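You operate a simulated robot arm through the tools that you are given. There is no shell and no other tool.

Carry out the task below with a simulated robot arm. There is one attempt and no reset: what you move stays moved.

Task
Wrap the glossy square chocolate and put it in the small red drawer.
Fine: use the foil press, its slider as set; draw the press tray out again and close the drawer. Where these are worked on the way, their far stop is far enough and under half their travel is too little: press tray, small red drawer.

The check looks at the end state, three seconds after you hand in, the way a careful person would. Anything else that was tipped, shoved, dropped, spilled or broken makes it a failure.

Robot
A 6-joint arm with a fingered hand, fixed in place. Base frame: the origin is at the foot of the arm, x ahead of it, y to its left, z up; the work surface is at about z = 0.8. Readings come in m, rad, newtons and seconds.
With the tool pointing down near the work surface it reaches from about 0.3 to 0.7 m from the base axis. Its first joint turns from -2.897 to 2.897 rad. Payload 4 kg.
The TCP is the grasp point between the finger pads, 0.022 m short of the fingertips. In the tool frame z runs along the fingers and y along their closing line. Largest opening 0.112 m; the body of the gripper starts 0.06 m behind the TCP. The gripper is a hand of 4 fingers: y runs from the thumb to the fingers, the wrist lies at [0, 0, -0.218] in the tool frame, and closing takes about 1.5 s.
Orientation is that of the tool frame in the base frame, as [roll, pitch, yaw] about the fixed x, y, z axes, in that order (R = Rz(yaw) Ry(pitch) Rx(roll)). With the fingers straight down and closing along the base's y, the tool's x points along the base's -x, its y along +y and its z along -z.

Tools
- The arm moves only by the tool jog_arm. Its argument "commands" is a list that holds one entry, the list of rows, each a list of 6 numbers: the shift along the tool's x, y, z in units of 100 mm (1.0 is 100 mm), then the turn, a rotation vector about the tool's x, y, z in units of 180 degrees (1.0 is 180 degrees). In form: [[[tx, ty, tz, wx, wy, wz], ...]]. A call has 1 to 20 rows; each row is the pose to reach, as a shift and turn from the pose commanded when the call began, along the tool's axes at that moment. "gripper" is the opening, from 0 (shut) to 1 (fully open), set as the call begins (left out, the last holds). A call with a number of a shift or a turn outside -1 to 1 is refused whole. Rows are played at 5 a second. More than 0.05 m and 0.15 rad between two rows, or a gripper value outside its range, and nothing of the call is played. Where a pose cannot be reached the arm comes as near as it can. A force on the tool above 60 N (or 10 N above the force at the start of the call, whichever is more), or a blocked arm, ends the call early, and 0.2 s more pass. The fingers move at their own pace (about 0.045 m/s each) and stop on an object; they squeeze with about 31 N. The grip force told is the motor's: it shows also when the fingers shut on nothing. Time passes only in rows, and 0.2 s behind the last, so rows that repeat a pose let the fingers close. It gives the time, the measured TCP pose, the force on the tool (base axes), the opening and the grip force at its end, in the units of the frame above (readings bear some noise), with the torque about the TCP (base axes, N m) and any sound that the robot's microphone picked up.
- Cameras (640 x 400 px; columns grow to the right, rows downward): "scene" is fixed at [0.2229, -0.4911, 1.3603]; the picture's right is [0.56, 0.83, 0.00], its down [0.82, -0.55, -0.17] and it looks along [-0.14, 0.10, -0.99] (base axes); focal length 214 px, centre (320, 200). "wrist" rides on the gripper at [0.069, 0.004, -0.083] in the tool frame; the picture's right is [-0.06, 1.00, 0.00], its down [-0.77, -0.05, -0.64] and it looks along [-0.64, -0.04, 0.77] (tool axes); focal length 243 px, centre (320, 200). There is no depth. A picture from a camera that has moved, and an enlarged one, comes with that camera's place and axes in the base frame and with its lens. The place of the scene camera against the robot may be out by one fixed shift of up to 0.012 m in any direction.
- capture(camera): a new picture of that camera. The clock stands still meanwhile.
- finger_targets(finger1, finger2, finger3, thumb_bend): sets how far each is bent, from 0 (flat) to 1 (curled in); at 0.3 the hand is open as for a grip, at 0.7 the pads meet at the TCP. One left out holds its place. A second passes; each finger stops where it meets its share of the squeeze, and holds until it gets a number again. A gripper value or a shape takes the hand back. It gives what a move gives, with no picture; readings hold the bend of each and the force on the fingers (four entries, about 0 where the hand has none), thumb and palm.
- preshape(shape): the hand has 4 fingers and takes this shape, open, in about a second: jaw (thumb against the fingers, like two jaws); tri (thumb and two fingers); tip (a fingertip pinch); poke (one finger out to press); point (the index stretched); flat (the hand flat); cup (the hand cupped); fist (a fist). The gripper value then closes the fingers along that shape, each until it touches; the sizes above hold for jaw. It gives what a move gives, with no picture.
- enlarge(camera, box): a new picture of the part [left, top, right, bottom] of that camera's present view, enlarged. The clock stands still meanwhile.
- finish_job(): hands the job in; it is judged then, once.

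Places have to be worked out from the pictures, the camera data and where the tool is seen. Open the gripper and draw the arm clear of the work before you hand the job in, unless the task says otherwise.

The tools are called after "Call:" as name(argument=value, ...) on one line, values as JSON. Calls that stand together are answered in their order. jog_arm: Moves the arm, as the interface text tells. Its arguments: {"type":"object","properties":{"commands":{"type":"array"},"gripper":{"type":"number"}},"required":["commands"]} The other tools are called the same way: preshape (shape) gives the hand a shape; finger_targets (finger1, finger2, finger3, thumb_bend) moves the fingers one by one; capture (camera) takes a picture; enlarge (camera, box) takes an enlarged picture of a part of a camera's view; finish_job () hands the job in.

At the start:

```text
time: 0.0
eef_pos: [0.2395, -0.2828, 1.2325]
tcp_rot: [3.141, 0.0, 3.141]
wrist_force: [0.5, -0.2, 0.2]
torque: [0.01, 0.03, -0.01]
gripper_width: 0.112
grasp_force: 0.1
shape: jaw
bend: [0.3, 0.3, 0.3, 0.3]
finger forces: [0.1, 0.0, 0.1, 0.0, 0.1, 0.0]
```

scene: 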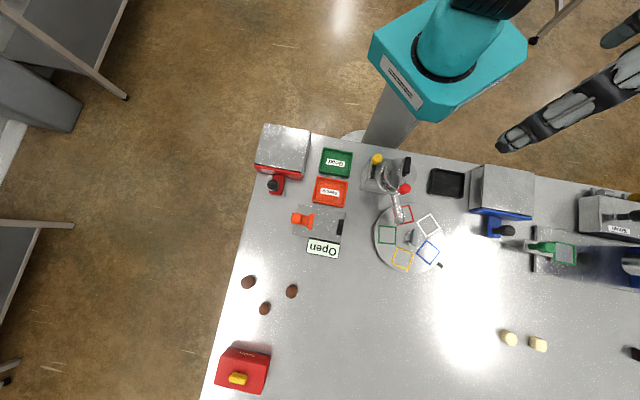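
wrist: 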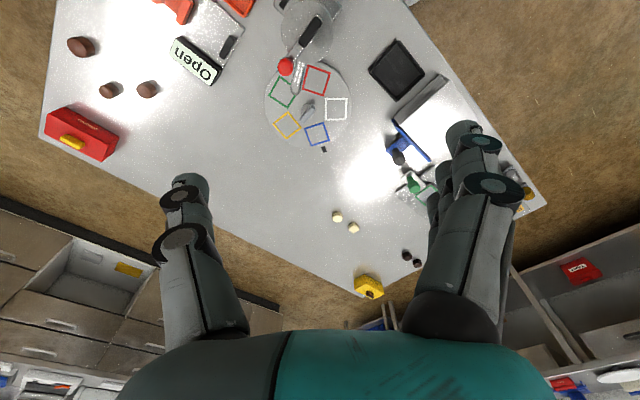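

I'll look more closely at the scene before moving: the red drawer, the chocolates and the press are the items to identify.

Call:
enlarge(camera="scene", box=[200, 240, 360, 400])

Call:
enlarge(camera="scene", box=[460, 150, 640, 280])

Call:
enlarge(camera="scene", box=[480, 270, 640, 400])

Call:
enlarge(camera="scene", box=[240, 110, 460, 270])

Call:
enlarge(camera="wrist", box=[320, 100, 560, 310])

```text
2.50 times, centred on (280, 320) of scene
camera zoom: at [0.2229, -0.4911, 1.3603], right [0.56, 0.83, 0.0], down [0.82, -0.55, -0.17], along [-0.14, 0.1, -0.99], focal length 536 px, centre (420, -100)
```

zoom: 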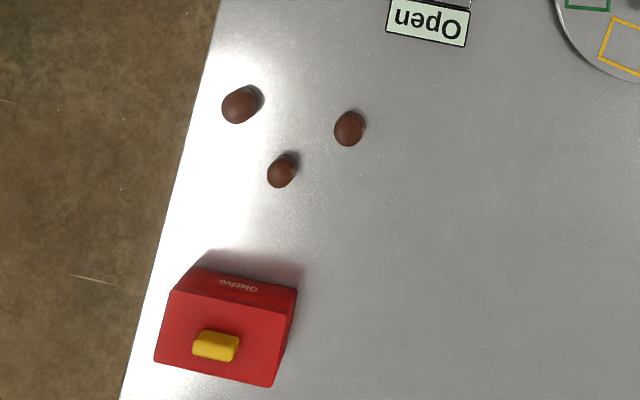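

```text
3.08 times, centred on (550, 215) of scene
camera zoom: at [0.2229, -0.4911, 1.3603], right [0.56, 0.83, 0.0], down [0.82, -0.55, -0.17], along [-0.14, 0.1, -0.99], focal length 660 px, centre (-388, 154)
```

zoom: 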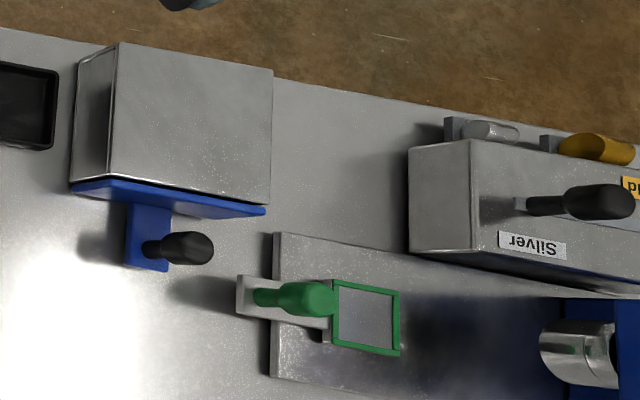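

```text
3.08 times, centred on (560, 335) of scene
camera zoom: at [0.2229, -0.4911, 1.3603], right [0.56, 0.83, 0.0], down [0.82, -0.55, -0.17], along [-0.14, 0.1, -0.99], focal length 660 px, centre (-418, -215)
```

zoom: 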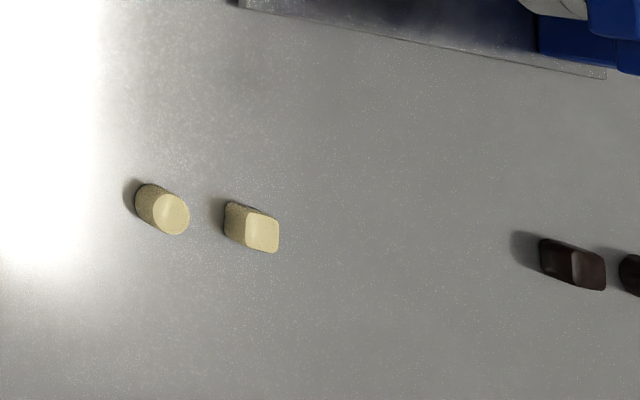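

```text
2.50 times, centred on (350, 190) of scene
camera zoom: at [0.2229, -0.4911, 1.3603], right [0.56, 0.83, 0.0], down [0.82, -0.55, -0.17], along [-0.14, 0.1, -0.99], focal length 536 px, centre (245, 225)
```

zoom: 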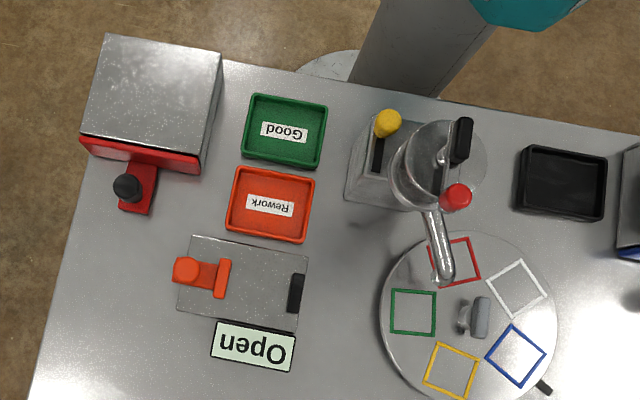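

```text
1.90 times, centred on (440, 205) of wrist
camera zoom: at [0.1709, -0.2801, 1.3148], right [0.06, 1.0, 0.0], down [0.77, -0.05, 0.64], along [0.64, -0.04, -0.77], focal length 462 px, centre (91, 190)
```

zoom: 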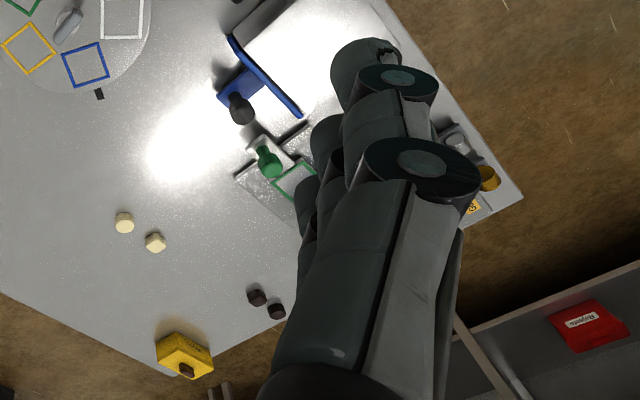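

The press (marked "Silver") stands at the right, with a green-handled tray, and the red-fronted steel box at the left looks like a drawer. I'll shift the arm toward +y for a closer look at the press side.

Call:
jog_arm(commands=[[[-0.15, 0.33, 0, 0, 0, 0], [-0.3, 0.66, 0, 0, 0, 0], [-0.5, 1.0, 0, 0, 0, 0]]])

Call:
jog_arm(commands=[[[0, 0.33, 0, 0, 0, 0], [0, 0.66, 0, 0, 0, 0], [0, 1.0, 0, 0, 0, 0]]])

Call:
capture(camera="wrist")

Call:
capture(camera="scene")

```text
time: 0.8
eef_pos: [0.289, -0.1822, 1.2327]
tcp_rot: [3.141, 0.0, 3.139]
wrist_force: [-0.5, 0.5, 0.1]
torque: [0.01, 0.0, 0.0]
gripper_width: 0.1121
grasp_force: 0.0
shape: jaw
bend: [0.3, 0.3, 0.3, 0.3]
finger forces: [0.1, 0.1, 0.0, 0.0, 0.0, 0.1]
```

```text
time: 1.6
eef_pos: [0.2892, -0.0847, 1.2327]
tcp_rot: [-3.141, 0.0, 3.141]
wrist_force: [-0.6, 0.0, 0.2]
torque: [0.0, -0.01, 0.02]
gripper_width: 0.1117
grasp_force: 0.0
shape: jaw
bend: [0.3, 0.3, 0.3, 0.3]
finger forces: [0.0, 0.0, 0.0, 0.1, 0.0, 0.0]
```

```text
taken
camera wrist: at [0.2209, -0.0803, 1.3155], right [0.06, 1.0, 0.0], down [0.76, -0.05, 0.64], along [0.64, -0.04, -0.77], focal length 243 px, centre (320, 200)
```

wrist: 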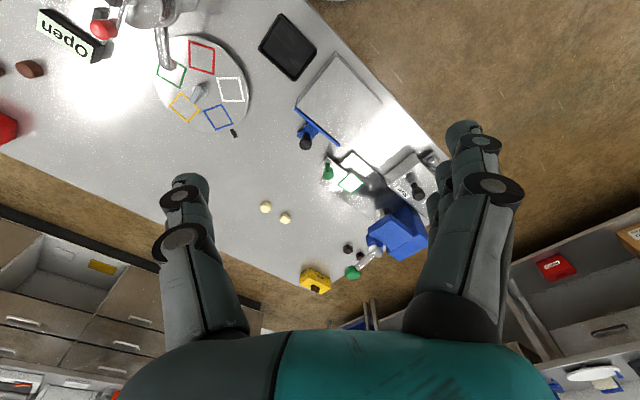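

```text
taken
```

scene: 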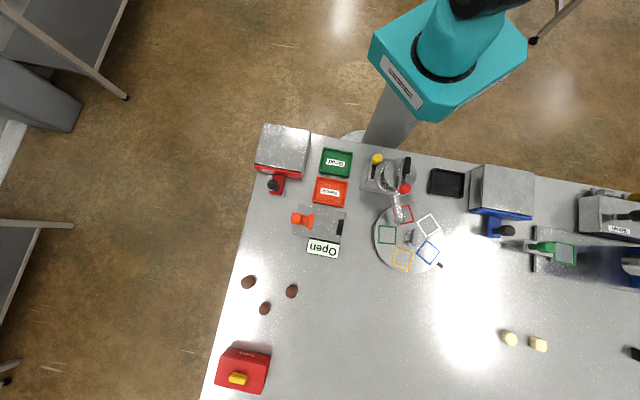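

The press assembly (blue head, green lever, green-handled tray) is to the front-right. I'll yaw the hand about 40° left so that the camera looks straight at it.

Call:
jog_arm(commands=[[[0, 0, 0, 0, 0, -0.04], [0, 0, 0, 0, 0, -0.08], [0, 0, 0, 0, 0, -0.12], [0, 0, 0, 0, 0, -0.16], [0, 0, 0, 0, 0, -0.2]]])

Call:
capture(camera="wrist")

Call:
enlarge(camera="wrist", box=[200, 100, 440, 300])

```text
time: 2.8
eef_pos: [0.29, -0.0842, 1.232]
tcp_rot: [3.141, 0.0, -2.511]
wrist_force: [-0.5, -0.2, -0.5]
torque: [-0.01, 0.0, -0.01]
gripper_width: 0.1118
grasp_force: 0.0
shape: jaw
bend: [0.3, 0.3, 0.3, 0.3]
finger forces: [0.0, 0.0, 0.0, 0.0, 0.0, 0.1]
```

```text
taken
camera wrist: at [0.2315, -0.1218, 1.3149], right [-0.54, 0.84, 0.0], down [0.65, 0.41, 0.64], along [0.54, 0.34, -0.77], focal length 243 px, centre (320, 200)
```

wrist: 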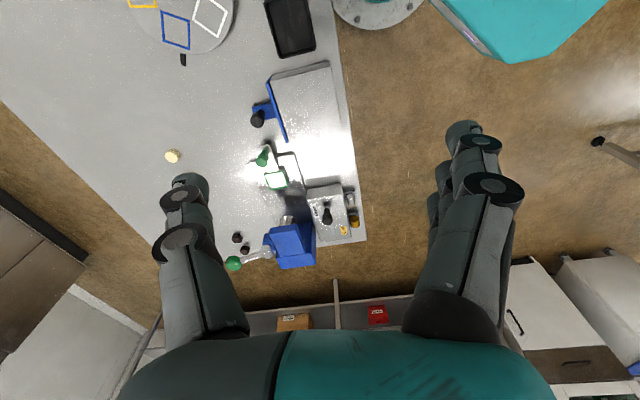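

```text
2.00 times, centred on (320, 200) of wrist
camera zoom: at [0.2315, -0.1218, 1.3149], right [-0.54, 0.84, 0.0], down [0.65, 0.41, 0.64], along [0.54, 0.34, -0.77], focal length 485 px, centre (320, 200)
```

zoom: 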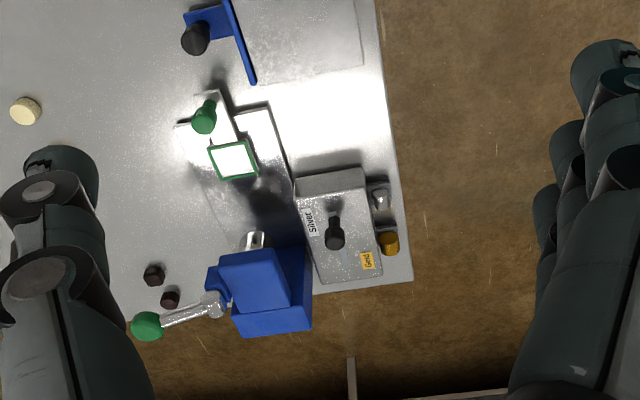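

The press: blue head with a green-knobbed lever, a foil box with a Silver/Gold slider, and a tray with green handle. I now need to see which square chocolate is glossy, so I enlarge the candidates.

Call:
enlarge(camera="wrist", box=[210, 220, 280, 280])

Call:
enlarge(camera="scene", box=[490, 320, 560, 364])

Call:
enlarge(camera="scene", box=[590, 330, 640, 380])

Call:
enlarge(camera="scene", box=[230, 265, 310, 325])

Call:
enlarge(camera="scene", box=[200, 330, 290, 400])

```text
6.67 times, centred on (245, 250) of wrist
camera zoom: at [0.2315, -0.1218, 1.3149], right [-0.54, 0.84, 0.0], down [0.65, 0.41, 0.64], along [0.54, 0.34, -0.77], focal length 1618 px, centre (820, -133)
```

zoom: 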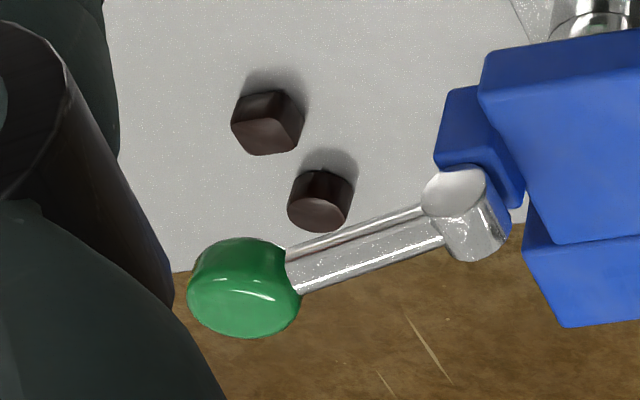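

```text
9.09 times, centred on (525, 342) of scene
camera zoom: at [0.2229, -0.4911, 1.3603], right [0.56, 0.83, 0.0], down [0.82, -0.55, -0.17], along [-0.14, 0.1, -0.99], focal length 1950 px, centre (-1544, -1091)
```

zoom: 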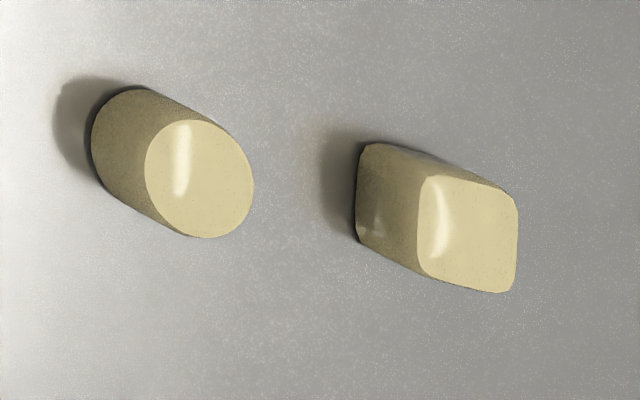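

```text
8.00 times, centred on (615, 355) of scene
camera zoom: at [0.2229, -0.4911, 1.3603], right [0.56, 0.83, 0.0], down [0.82, -0.55, -0.17], along [-0.14, 0.1, -0.99], focal length 1716 px, centre (-2040, -1040)
```

zoom: 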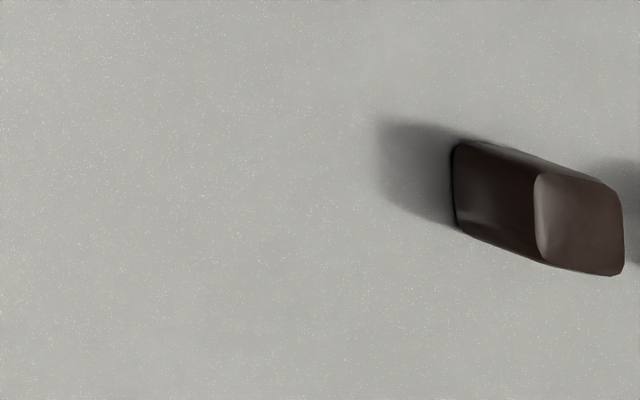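

```text
6.67 times, centred on (270, 295) of scene
camera zoom: at [0.2229, -0.4911, 1.3603], right [0.56, 0.83, 0.0], down [0.82, -0.55, -0.17], along [-0.14, 0.1, -0.99], focal length 1430 px, centre (653, -433)
```

zoom: 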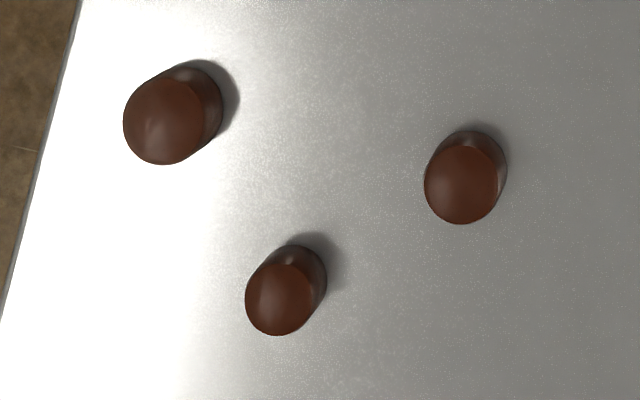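

```text
5.71 times, centred on (245, 365) of scene
camera zoom: at [0.2229, -0.4911, 1.3603], right [0.56, 0.83, 0.0], down [0.82, -0.55, -0.17], along [-0.14, 0.1, -0.99], focal length 1226 px, centre (749, -743)
```

zoom: 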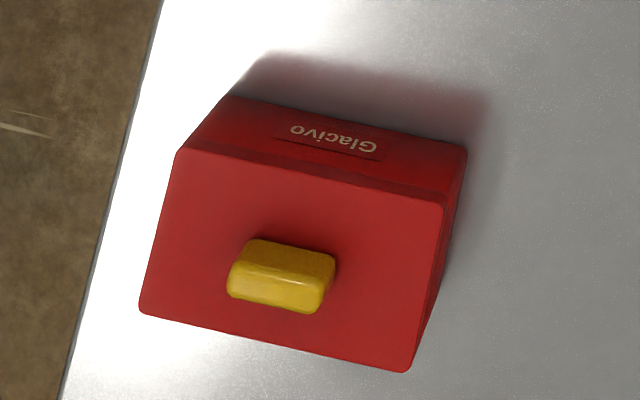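

The white chocolates show a sharp glint, while the dark ones look dull; I want a closer view to be sure. I'll move forward and down over the table toward the white square, near (0.72, -0.20).

Call:
jog_arm(commands=[[[-0.11, -0.154, 0.1, 0, 0, 0.04], [-0.22, -0.308, 0.2, 0, 0, 0.08], [-0.33, -0.462, 0.3, 0, 0, 0.12], [-0.44, -0.616, 0.4, 0, 0, 0.16], [-0.55, -0.77, 0.5, 0, 0, 0.2]]])

Call:
jog_arm(commands=[[[-0.33, -0.2, 0.25, 0, 0, 0], [-0.66, -0.4, 0.5, 0, 0, 0], [-1.0, -0.6, 0.8, 0, 0, 0]]])

Call:
capture(camera="wrist")

```text
time: 4.0
eef_pos: [0.3801, -0.1133, 1.1824]
tcp_rot: [-3.141, 0.0, 3.138]
wrist_force: [0.3, 0.5, -1.0]
torque: [0.01, 0.0, -0.03]
gripper_width: 0.1117
grasp_force: 0.1
shape: jaw
bend: [0.3, 0.3, 0.3, 0.3]
finger forces: [0.0, 0.0, 0.0, 0.1, 0.0, 0.0]
```

```text
time: 4.8
eef_pos: [0.4815, -0.1743, 1.1036]
tcp_rot: [-3.139, 0.002, 3.141]
wrist_force: [-0.1, -0.1, 0.1]
torque: [-0.06, -0.01, 0.02]
gripper_width: 0.112
grasp_force: 0.1
shape: jaw
bend: [0.3, 0.3, 0.3, 0.3]
finger forces: [0.0, 0.0, 0.0, 0.1, 0.1, 0.0]
```

```text
taken
camera wrist: at [0.4114, -0.1707, 1.1859], right [0.06, 1.0, 0.0], down [0.76, -0.05, 0.64], along [0.64, -0.04, -0.77], focal length 243 px, centre (320, 200)
```

wrist: 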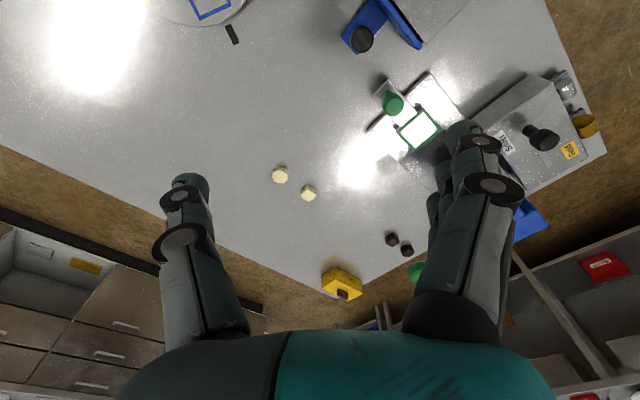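

Both white and dark pairs are in view; I enlarge each to compare the sheen.

Call:
enlarge(camera="wrist", box=[260, 155, 330, 210])

Call:
enlarge(camera="wrist", box=[360, 210, 430, 265])

Call:
enlarge(camera="wrist", box=[310, 60, 610, 260])

Call:
enlarge(camera="wrist", box=[310, 250, 380, 310])

```text
7.27 times, centred on (295, 182) of wrist
camera zoom: at [0.4114, -0.1707, 1.1859], right [0.06, 1.0, 0.0], down [0.76, -0.05, 0.64], along [0.64, -0.04, -0.77], focal length 1764 px, centre (502, 327)
```

zoom: 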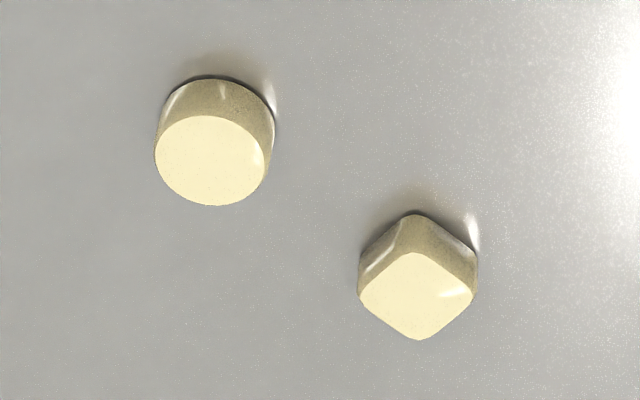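

```text
7.27 times, centred on (395, 238) of wrist
camera zoom: at [0.4114, -0.1707, 1.1859], right [0.06, 1.0, 0.0], down [0.76, -0.05, 0.64], along [0.64, -0.04, -0.77], focal length 1764 px, centre (-226, -73)
```

zoom: 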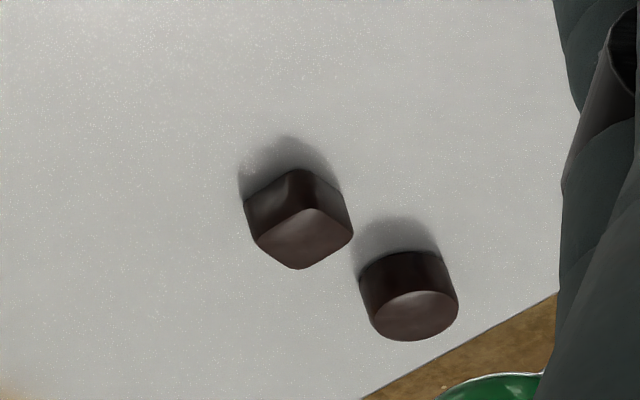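

```text
2.00 times, centred on (460, 160) of wrist
camera zoom: at [0.4114, -0.1707, 1.1859], right [0.06, 1.0, 0.0], down [0.76, -0.05, 0.64], along [0.64, -0.04, -0.77], focal length 485 px, centre (40, 280)
```

zoom: 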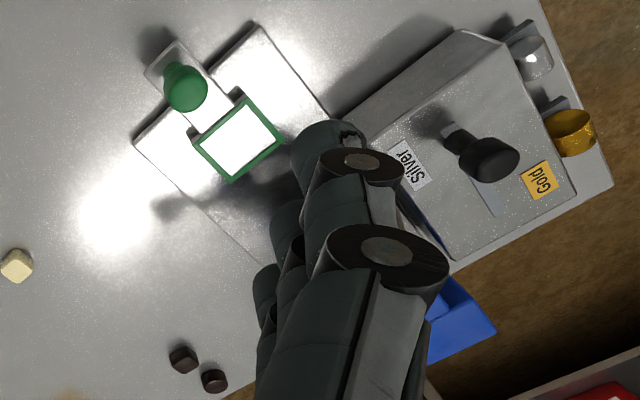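

```text
6.67 times, centred on (345, 280) of wrist
camera zoom: at [0.4114, -0.1707, 1.1859], right [0.06, 1.0, 0.0], down [0.76, -0.05, 0.64], along [0.64, -0.04, -0.77], focal length 1618 px, centre (153, -333)
```

zoom: 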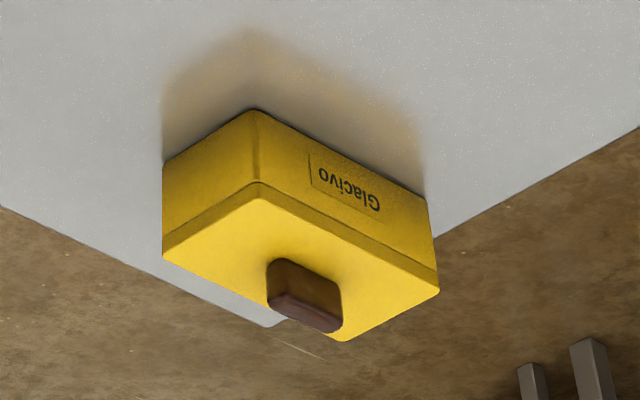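

The white square has crisp highlights (glossy), and the dark ones have only a soft sheen, so my target is the white square at about (0.704, -0.212) with its sides at 45°. I'll see how the "tri" shape looks, since the round white one sits only about 66 mm away.

Call:
preshape(shape="tri")

Call:
capture(camera="wrist")

Call:
enlarge(camera="scene", box=[440, 150, 640, 290])

```text
time: 5.7
eef_pos: [0.4805, -0.173, 1.1044]
tcp_rot: [-3.141, -0.001, -3.14]
wrist_force: [0.3, 0.0, 0.0]
torque: [-0.03, 0.04, 0.01]
gripper_width: 0.112
grasp_force: 0.1
shape: tri
bend: [0.3, 0.3, 0.03, 0.3]
finger forces: [0.0, 0.0, 0.0, 0.0, 0.0, 0.0]
```

```text
taken
camera wrist: at [0.4111, -0.1706, 1.1859], right [0.06, 1.0, 0.0], down [0.77, -0.05, 0.64], along [0.64, -0.04, -0.77], focal length 243 px, centre (320, 200)
```

wrist: 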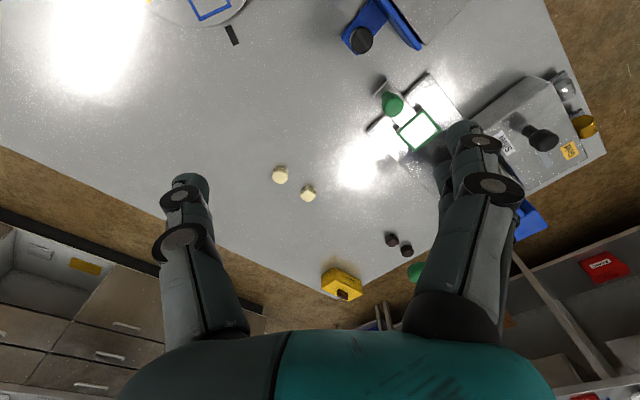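

```text
2.86 times, centred on (540, 220) of scene
camera zoom: at [0.2229, -0.4911, 1.3603], right [0.56, 0.83, 0.0], down [0.82, -0.55, -0.17], along [-0.14, 0.1, -0.99], focal length 613 px, centre (-309, 143)
```

zoom: 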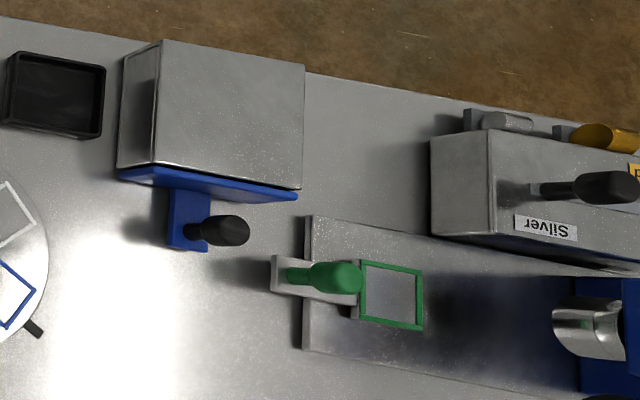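

"Tri" only straightens the third finger; the jaw should also fit. I return to jaw, yaw the hand so it closes along (0.7,-0.7), and test how far it reaches straight down.

Call:
preshape(shape="jaw")

Call:
jog_arm(commands=[[[-0.17, 0, 0.08, 0, 0, -0.042], [-0.34, 0, 0.16, 0, 0, -0.084], [-0.5, 0, 0.25, 0, 0, -0.126], [-0.67, 0, 0.33, 0, 0, -0.168], [-0.83, 0, 0.41, 0, 0, -0.21], [-1.0, 0, 0.5, 0, 0, -0.25]]])

Call:
jog_arm(commands=[[[-0.12, -0.31, 0.15, 0, 0, 0], [-0.24, -0.6, 0.3, 0, 0, 0], [-0.37, -0.9, 0.45, 0, 0, 0]]])

Call:
capture(camera="wrist")

```text
time: 6.6
eef_pos: [0.4804, -0.1739, 1.1024]
tcp_rot: [3.141, -0.001, -3.14]
wrist_force: [0.2, 0.3, -0.4]
torque: [-0.03, 0.04, -0.02]
gripper_width: 0.1118
grasp_force: 0.0
shape: jaw
bend: [0.3, 0.3, 0.3, 0.3]
finger forces: [0.0, 0.1, 0.0, 0.0, 0.1, 0.1]
```

```text
time: 8.0
eef_pos: [0.5795, -0.1739, 1.052]
tcp_rot: [3.142, 0.0, -2.355]
wrist_force: [-0.2, -0.5, -1.0]
torque: [0.01, 0.01, -0.03]
gripper_width: 0.112
grasp_force: 0.1
shape: jaw
bend: [0.3, 0.3, 0.3, 0.3]
finger forces: [0.0, 0.1, 0.1, 0.0, 0.0, 0.0]
```

```text
time: 8.8
eef_pos: [0.6622, -0.2111, 1.0043]
tcp_rot: [3.14, 0.0, -2.357]
wrist_force: [0.1, 0.3, 0.1]
torque: [-0.01, 0.02, 0.0]
gripper_width: 0.1117
grasp_force: 0.0
shape: jaw
bend: [0.3, 0.3, 0.3, 0.3]
finger forces: [0.1, 0.0, 0.1, 0.0, 0.0, 0.1]
out of reach, approached as far as the arm can: row 3
```

```text
taken
camera wrist: at [0.6105, -0.2582, 1.087], right [-0.66, 0.75, 0.0], down [0.58, 0.51, 0.64], along [0.48, 0.42, -0.77], focal length 243 px, centre (320, 200)
```

wrist: 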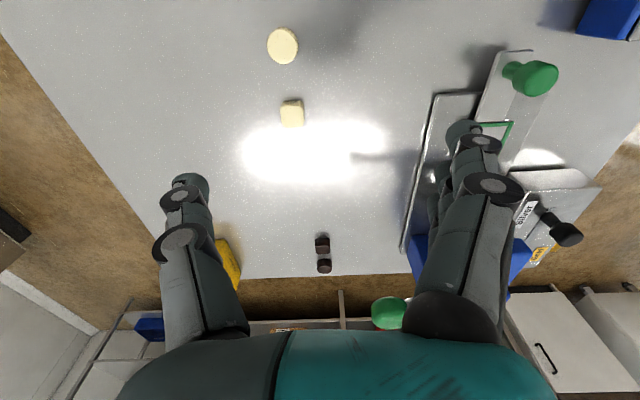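

Straight down, the arm stops at r≈0.695, so the square (r≈0.735) needs an outward tilt. I back off, then yaw so that the hand closes along (0.7,0.7) and can lean toward (0.7,-0.7) with the closing line level.

Call:
jog_arm(commands=[[[0, 0.14, 0, 0, 0, 0.042], [0, 0.28, 0, 0, 0, 0.084], [0, 0.42, 0, 0, 0, 0.126], [0, 0.56, 0, 0, 0, 0.168], [0, 0.7, 0, 0, 0, 0.21], [0, 0.85, 0, 0, 0, 0.25]]])

Call:
jog_arm(commands=[[[0, 0, 0, 0, 0, 0.042], [0, 0, 0, 0, 0, 0.084], [0, 0, 0, 0, 0, 0.126], [0, 0, 0, 0, 0, 0.168], [0, 0, 0, 0, 0, 0.21], [0, 0, 0, 0, 0, 0.25]]])

Call:
jog_arm(commands=[[[0, 0, 0, 0, -0.03, 0], [0, 0, 0, 0, -0.06, 0], [0, 0, 0, 0, -0.0917, 0]]], gripper=0.55)

Call:
capture(camera="wrist")

```text
time: 10.2
eef_pos: [0.6017, -0.1509, 1.0054]
tcp_rot: [-3.141, 0.0, 3.137]
wrist_force: [-2.0, -0.1, 0.4]
torque: [0.0, 0.03, 0.0]
gripper_width: 0.1119
grasp_force: 0.1
shape: jaw
bend: [0.3, 0.3, 0.3, 0.3]
finger forces: [0.1, 0.1, 0.1, 0.1, 0.0, 0.0]
```

```text
time: 11.6
eef_pos: [0.6019, -0.1509, 1.0051]
tcp_rot: [3.141, 0.0, 2.351]
wrist_force: [-0.7, -0.1, -0.4]
torque: [0.01, 0.04, -0.04]
gripper_width: 0.1118
grasp_force: 0.0
shape: jaw
bend: [0.3, 0.3, 0.3, 0.3]
finger forces: [0.0, 0.0, 0.1, 0.0, 0.0, 0.1]
```

```text
time: 12.4
eef_pos: [0.6019, -0.1498, 1.0056]
tcp_rot: [3.141, 0.291, 2.354]
wrist_force: [-0.6, 0.3, -0.8]
torque: [0.01, 0.02, 0.01]
gripper_width: 0.0624
grasp_force: 0.0
shape: jaw
bend: [0.72, 0.72, 0.72, 0.7]
finger forces: [0.1, 0.1, 0.0, 0.0, 0.0, 0.0]
```

```text
taken
camera wrist: at [0.5425, -0.0843, 1.0649], right [0.75, 0.66, 0.02], down [0.35, -0.42, 0.83], along [0.56, -0.62, -0.55], focal length 243 px, centre (320, 200)
```

wrist: 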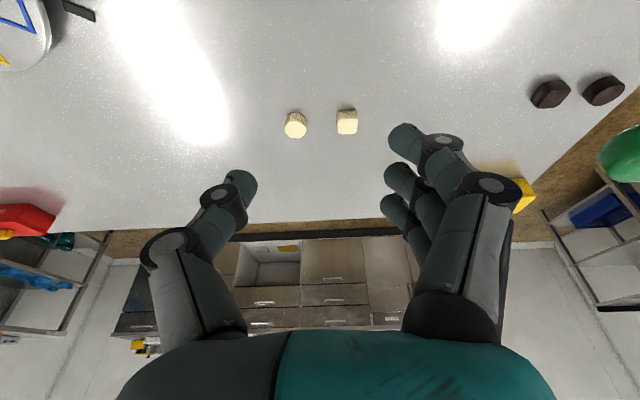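

The tilt came out as intended, and both white chocolates are in view. I enlarge them to refine the square's position.

Call:
enlarge(camera="wrist", box=[270, 90, 380, 160])

```text
5.71 times, centred on (325, 125) of wrist
camera zoom: at [0.5425, -0.0843, 1.0649], right [0.75, 0.66, 0.02], down [0.35, -0.42, 0.83], along [0.56, -0.62, -0.55], focal length 1386 px, centre (291, 629)
```

zoom: 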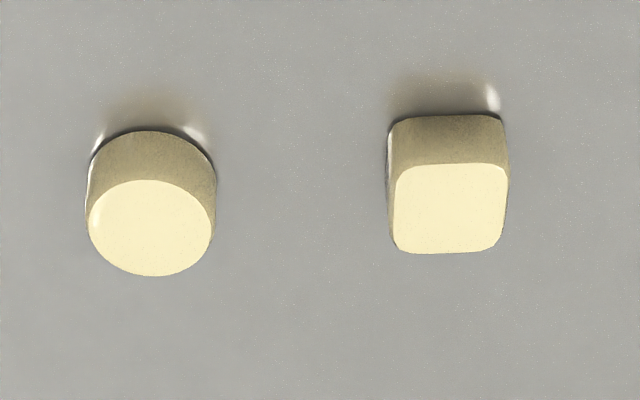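

The square is well aligned with the hand: centre ≈ (0.709, -0.212), about 24 mm wide and 16 mm tall. I move to just above it (TCP z≈0.90) while keeping the tilt.

Call:
jog_arm(commands=[[[-0.13, 0.05, 0.22, 0, 0, 0], [-0.26, 0.1, 0.45, 0, 0, 0], [-0.397, 0.16, 0.67, 0, 0, 0]]])

Call:
jog_arm(commands=[[[-0.13, 0.05, 0.22, 0, 0, 0], [-0.26, 0.1, 0.45, 0, 0, 0], [-0.397, 0.16, 0.67, 0, 0, 0]]])

Call:
capture(camera="wrist")

Call:
enlarge(camera="scene", box=[460, 270, 620, 390])

```text
time: 13.2
eef_pos: [0.6547, -0.1786, 0.9526]
tcp_rot: [-3.141, 0.288, 2.354]
wrist_force: [0.7, 1.1, 0.4]
torque: [0.01, 0.01, -0.01]
gripper_width: 0.0622
grasp_force: 0.2
shape: jaw
bend: [0.72, 0.72, 0.72, 0.7]
finger forces: [0.0, 0.0, 0.0, 0.1, 0.0, 0.1]
```

```text
time: 14.0
eef_pos: [0.7053, -0.2091, 0.9019]
tcp_rot: [3.141, 0.291, 2.357]
wrist_force: [0.3, -0.2, -0.5]
torque: [0.03, -0.02, -0.02]
gripper_width: 0.0622
grasp_force: 0.0
shape: jaw
bend: [0.72, 0.72, 0.72, 0.7]
finger forces: [0.1, 0.0, 0.0, 0.0, 0.1, 0.0]
```

```text
taken
camera wrist: at [0.6462, -0.1427, 0.9606], right [0.75, 0.66, 0.02], down [0.35, -0.42, 0.83], along [0.56, -0.62, -0.55], focal length 243 px, centre (320, 200)
```

wrist: 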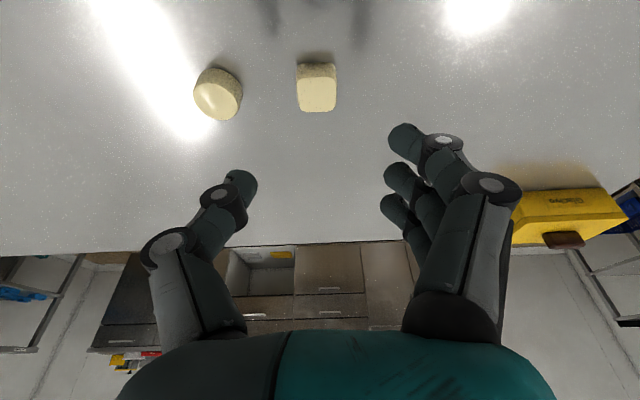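

```text
3.33 times, centred on (540, 330) of scene
camera zoom: at [0.2229, -0.4911, 1.3603], right [0.56, 0.83, 0.0], down [0.82, -0.55, -0.17], along [-0.14, 0.1, -0.99], focal length 715 px, centre (-413, -233)
```

zoom: 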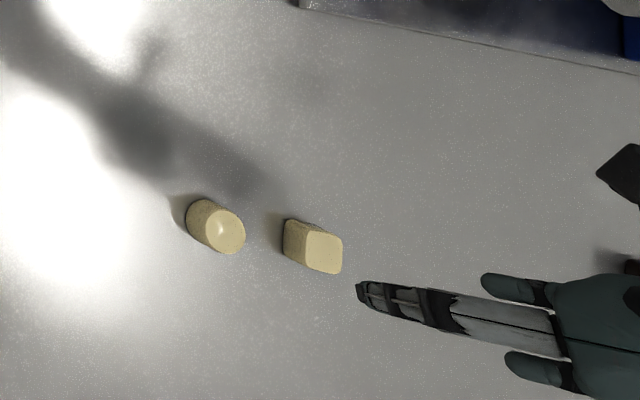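

Reached without complaint, and the chocolate centre checks out again at (0.709, -0.212). I go straight down to TCP z≈0.845, then check.

Call:
jog_arm(commands=[[[0.055, 0, 0.18, 0, 0, 0], [0.11, 0, 0.36, 0, 0, 0], [0.163, 0, 0.546, 0, 0, 0]]])

Call:
capture(camera="wrist")

Call:
enlarge(camera="scene", box=[480, 290, 600, 380])

```text
time: 14.8
eef_pos: [0.7052, -0.2082, 0.8425]
tcp_rot: [3.141, 0.288, 2.356]
wrist_force: [0.0, 0.1, -0.7]
torque: [-0.02, -0.02, 0.0]
gripper_width: 0.0622
grasp_force: 0.1
shape: jaw
bend: [0.72, 0.72, 0.72, 0.7]
finger forces: [0.0, 0.0, 0.0, 0.0, 0.0, 0.0]
```

```text
taken
camera wrist: at [0.6454, -0.142, 0.9023], right [0.75, 0.66, 0.02], down [0.35, -0.42, 0.83], along [0.56, -0.62, -0.55], focal length 243 px, centre (320, 200)
```

wrist: 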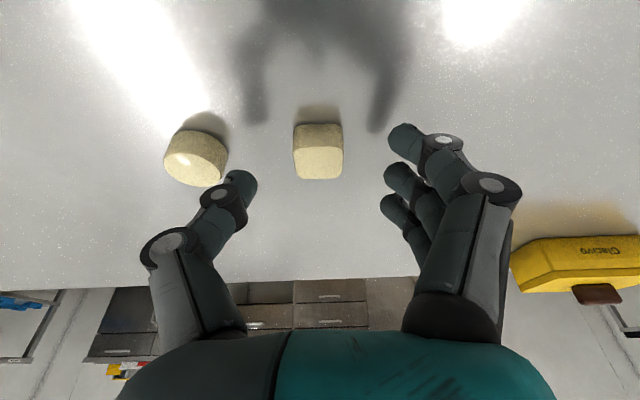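

```text
4.44 times, centred on (540, 335) of scene
camera zoom: at [0.2229, -0.4911, 1.3603], right [0.56, 0.83, 0.0], down [0.82, -0.55, -0.17], along [-0.14, 0.1, -0.99], focal length 953 px, centre (-658, -400)
```

zoom: 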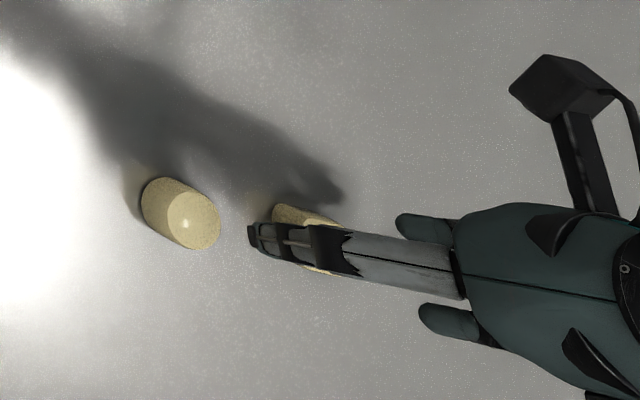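

The thumb is clear of the round piece and the square sits between the pads. I go down about 10 mm more and then close.

Call:
jog_arm(commands=[[[0.015, 0, 0.05, 0, 0, 0], [0.028, 0, 0.095, 0, 0, 0]]])

Call:
capture(camera="wrist")

```text
time: 15.4
eef_pos: [0.706, -0.2088, 0.8319]
tcp_rot: [3.141, 0.288, 2.355]
wrist_force: [0.3, 0.3, 0.4]
torque: [0.01, -0.01, -0.01]
gripper_width: 0.0624
grasp_force: 0.1
shape: jaw
bend: [0.72, 0.72, 0.72, 0.7]
finger forces: [0.1, 0.0, 0.0, 0.1, 0.0, 0.0]
```

```text
taken
camera wrist: at [0.6457, -0.1424, 0.8927], right [0.75, 0.66, 0.02], down [0.35, -0.42, 0.83], along [0.56, -0.62, -0.55], focal length 243 px, centre (320, 200)
```

wrist: 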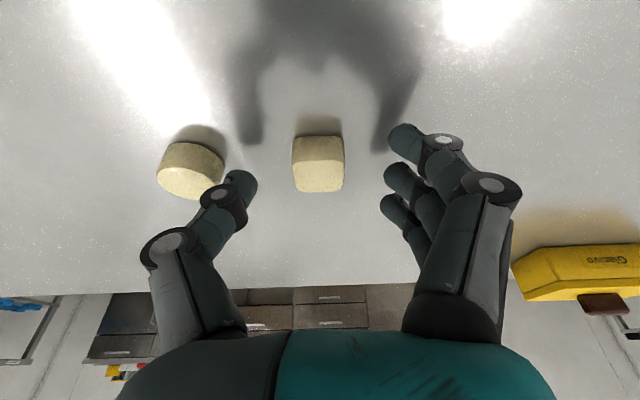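

No contact yet, with the pads about 5–8 mm below the chocolate's top. I close gently on it, to a commanded gap below its width.

Call:
jog_arm(commands=[[[0, 0, 0, 0, 0, 0], [0, 0, 0, 0, 0, 0], [0, 0, 0, 0, 0, 0], [0, 0, 0, 0, 0, 0], [0, 0, 0, 0, 0, 0], [0, 0, 0, 0, 0, 0]]], gripper=0.12)

Call:
capture(camera="wrist")

```text
time: 16.8
eef_pos: [0.7073, -0.2105, 0.8366]
tcp_rot: [3.138, 0.292, 2.353]
wrist_force: [-4.5, -5.7, 18.9]
torque: [0.04, -0.08, 0.01]
gripper_width: 0.0054
grasp_force: 31.2
shape: jaw
bend: [0.68, 0.71, 0.68, 0.75]
finger forces: [0.1, 18.3, 0.1, 0.1, 24.4, 0.0]
```

```text
taken
camera wrist: at [0.6463, -0.1434, 0.8953], right [0.75, 0.66, 0.02], down [0.35, -0.42, 0.84], along [0.56, -0.62, -0.55], focal length 243 px, centre (320, 200)
```

wrist: 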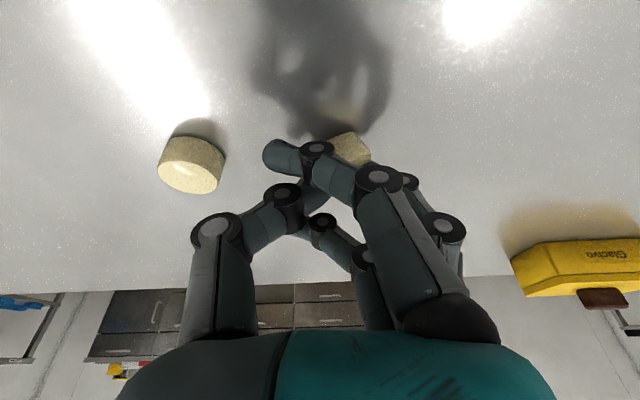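

The gap shut to 5 mm with an upward force of 19 N, so the fingers slipped over the chocolate. I look at it before I release.

Call:
enlarge(camera="wrist", box=[240, 100, 420, 220])

Call:
enlarge(camera="scene", box=[490, 300, 600, 380])

```text
3.33 times, centred on (330, 160) of wrist
camera zoom: at [0.6463, -0.1434, 0.8953], right [0.75, 0.66, 0.02], down [0.35, -0.42, 0.84], along [0.56, -0.62, -0.55], focal length 809 px, centre (287, 333)
```

zoom: 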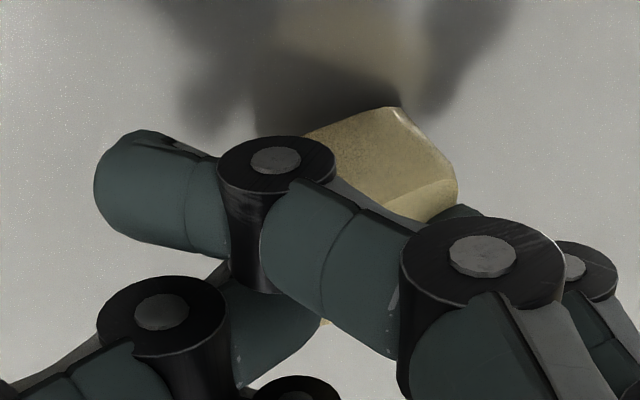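

```text
5.00 times, centred on (545, 340) of scene
camera zoom: at [0.2229, -0.4911, 1.3603], right [0.56, 0.83, 0.0], down [0.82, -0.55, -0.17], along [-0.14, 0.1, -0.99], focal length 1072 px, centre (-805, -500)
```

zoom: 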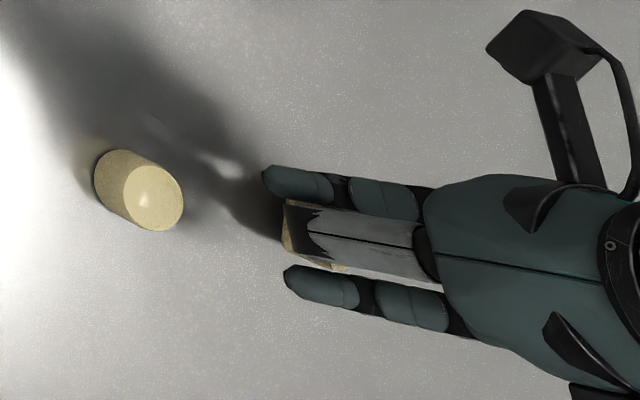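

The chocolate got rolled because the tips were too high and met only its upper edge. I open slowly, then look.

Call:
jog_arm(commands=[[[0, 0, 0, 0, 0, 0], [0, 0, 0, 0, 0, 0], [0, 0, 0, 0, 0, 0], [0, 0, 0, 0, 0, 0]]], gripper=0.55)

Call:
capture(camera="wrist")

```text
time: 17.8
eef_pos: [0.7051, -0.2079, 0.8319]
tcp_rot: [-3.141, 0.288, 2.356]
wrist_force: [-0.7, 0.2, -0.1]
torque: [0.0, -0.02, 0.0]
gripper_width: 0.0609
grasp_force: 0.0
shape: jaw
bend: [0.72, 0.72, 0.72, 0.7]
finger forces: [0.0, 0.1, 0.0, 0.0, 0.0, 0.1]
```

```text
taken
camera wrist: at [0.6455, -0.1422, 0.8923], right [0.75, 0.66, 0.02], down [0.36, -0.42, 0.83], along [0.56, -0.62, -0.55], focal length 243 px, centre (320, 200)
```

wrist: 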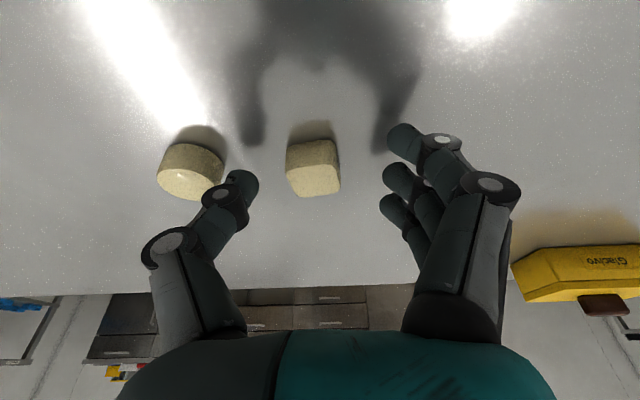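

The square dropped back flat, only slightly turned. I rise 70 mm and study how the fingers look at a small gap, in jaw and tip shapes.

Call:
jog_arm(commands=[[[-0.07, 0, -0.22, 0, 0, 0], [-0.14, 0, -0.45, 0, 0, 0], [-0.2, 0, -0.67, 0, 0, 0], [-0.2, 0, -0.67, 0, 0, 0], [-0.2, 0, -0.67, 0, 0, 0]]], gripper=0.25)

Call:
capture(camera="wrist")

Call:
preshape(shape="tip")

Call:
capture(camera="wrist")

```text
time: 19.0
eef_pos: [0.7055, -0.2084, 0.9035]
tcp_rot: [3.142, 0.288, 2.355]
wrist_force: [0.6, 0.4, 0.2]
torque: [0.0, 0.02, 0.0]
gripper_width: 0.0285
grasp_force: 0.1
shape: jaw
bend: [0.73, 0.73, 0.73, 0.7]
finger forces: [0.1, 0.1, 0.1, 0.1, 0.0, 0.0]
```

```text
taken
camera wrist: at [0.646, -0.1424, 0.9623], right [0.75, 0.66, 0.02], down [0.35, -0.42, 0.83], along [0.56, -0.62, -0.55], focal length 243 px, centre (320, 200)
```

wrist: 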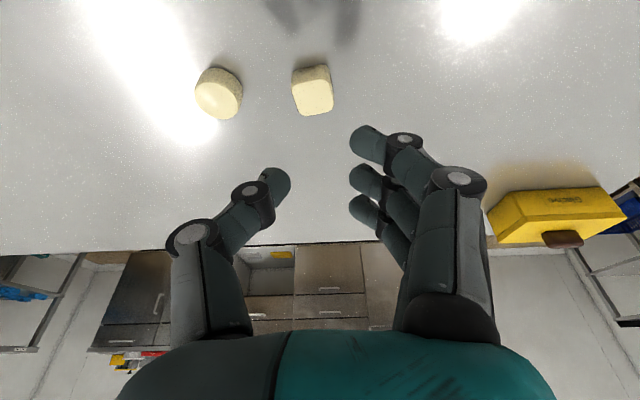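

```text
time: 19.9
eef_pos: [0.7051, -0.2079, 0.9023]
tcp_rot: [3.141, 0.288, 2.355]
wrist_force: [0.2, -0.1, 0.2]
torque: [0.0, -0.01, 0.01]
gripper_width: 0.1118
grasp_force: 0.0
shape: tip
bend: [0.03, 0.3, 0.03, 0.3]
finger forces: [0.0, 0.0, 0.0, 0.0, 0.0, 0.0]
```

```text
taken
camera wrist: at [0.646, -0.1424, 0.9621], right [0.75, 0.66, 0.02], down [0.35, -0.42, 0.83], along [0.56, -0.62, -0.55], focal length 243 px, centre (320, 200)
```

wrist: 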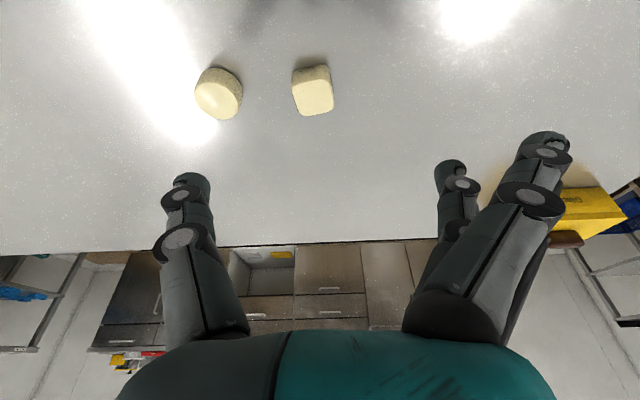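

The tip shape uses only the thumb and middle finger, with the other two held back and higher, which lets me go lower. I re-measure the chocolate.

Call:
enlarge(camera="wrist", box=[270, 50, 360, 125])

Call:
jog_arm(commands=[[[0, 0, 0, 0, 0, 0], [0, 0, 0, 0, 0, 0], [0, 0, 0, 0, 0, 0], [0, 0, 0, 0, 0, 0]]], gripper=0.55)

Call:
capture(camera="wrist")

```text
5.33 times, centred on (315, 88) of wrist
camera zoom: at [0.646, -0.1424, 0.9621], right [0.75, 0.66, 0.02], down [0.35, -0.42, 0.83], along [0.56, -0.62, -0.55], focal length 1294 px, centre (347, 800)
```

zoom: 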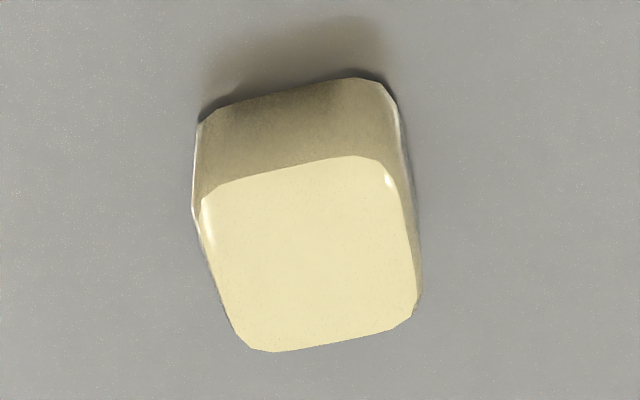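

```text
time: 20.9
eef_pos: [0.7052, -0.2092, 0.9028]
tcp_rot: [3.141, 0.287, 2.357]
wrist_force: [0.5, 0.3, 0.5]
torque: [0.02, 0.03, -0.03]
gripper_width: 0.0624
grasp_force: 0.1
shape: tip
bend: [0.03, 0.72, 0.03, 0.7]
finger forces: [0.0, 0.0, 0.1, 0.1, 0.1, 0.0]
```

```text
taken
camera wrist: at [0.646, -0.1424, 0.9621], right [0.75, 0.66, 0.02], down [0.35, -0.42, 0.83], along [0.56, -0.62, -0.55], focal length 243 px, centre (320, 200)
```

wrist: 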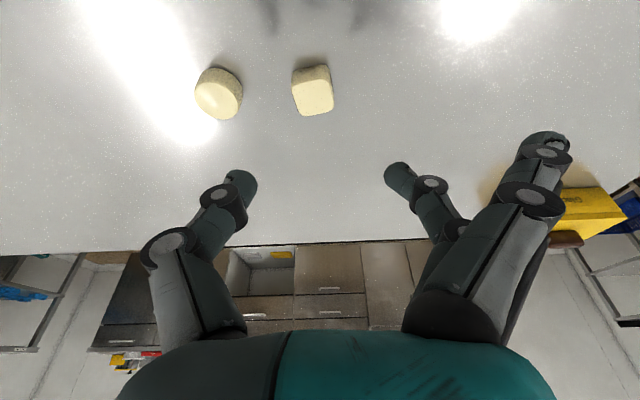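

The square is now at about (0.709, -0.216), turned about +9°. I match that yaw, set a gap of about 52 mm, and come down to z≈0.86.

Call:
jog_arm(commands=[[[0.024, -0.012, 0.14, -0.0048, 0, -0.016], [0.048, -0.024, 0.28, -0.0096, 0, -0.032], [0.073, -0.035, 0.422, -0.0144, 0, -0.0479]]], gripper=0.47)

Call:
capture(camera="wrist")

```text
time: 21.7
eef_pos: [0.7067, -0.2144, 0.8614]
tcp_rot: [3.141, 0.287, 2.513]
wrist_force: [-0.2, 0.0, 0.3]
torque: [0.0, 0.04, -0.01]
gripper_width: 0.0535
grasp_force: 0.0
shape: tip
bend: [0.03, 0.73, 0.03, 0.7]
finger forces: [0.1, 0.1, 0.0, 0.0, 0.0, 0.0]
```

```text
taken
camera wrist: at [0.6372, -0.1593, 0.9195], right [0.64, 0.77, 0.02], down [0.42, -0.36, 0.83], along [0.65, -0.52, -0.55], focal length 243 px, centre (320, 200)
```

wrist: 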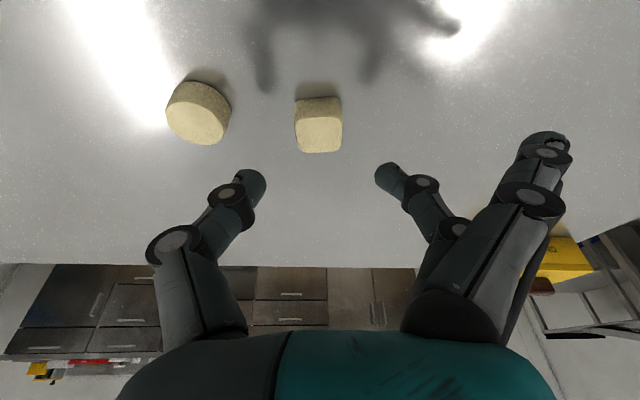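

Well aligned now. I descend to TCP z≈0.827, with fingertips a few millimetres above the table.

Call:
jog_arm(commands=[[[0.03, 0, 0.11, 0, 0, 0], [0.065, 0, 0.22, 0, 0, 0], [0.097, 0, 0.33, 0, 0, 0]]])

Call:
capture(camera="wrist")

```text
time: 22.5
eef_pos: [0.7076, -0.215, 0.8258]
tcp_rot: [3.141, 0.289, 2.511]
wrist_force: [0.2, -0.5, -0.2]
torque: [-0.02, -0.03, -0.02]
gripper_width: 0.0534
grasp_force: 0.0
shape: tip
bend: [0.03, 0.73, 0.03, 0.7]
finger forces: [0.0, 0.1, 0.0, 0.0, 0.1, 0.0]
```

```text
taken
camera wrist: at [0.637, -0.159, 0.8855], right [0.64, 0.77, 0.02], down [0.42, -0.36, 0.83], along [0.65, -0.52, -0.55], focal length 243 px, centre (320, 200)
```

wrist: 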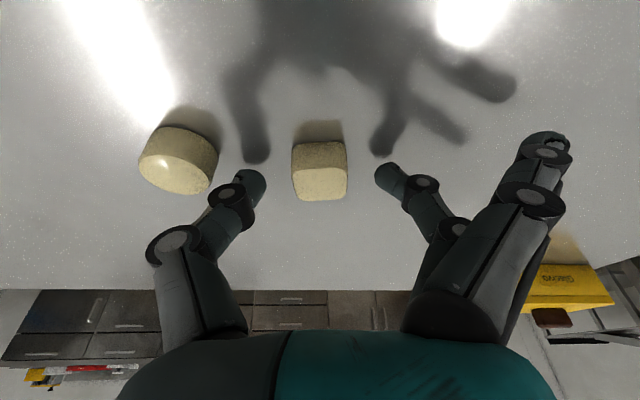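

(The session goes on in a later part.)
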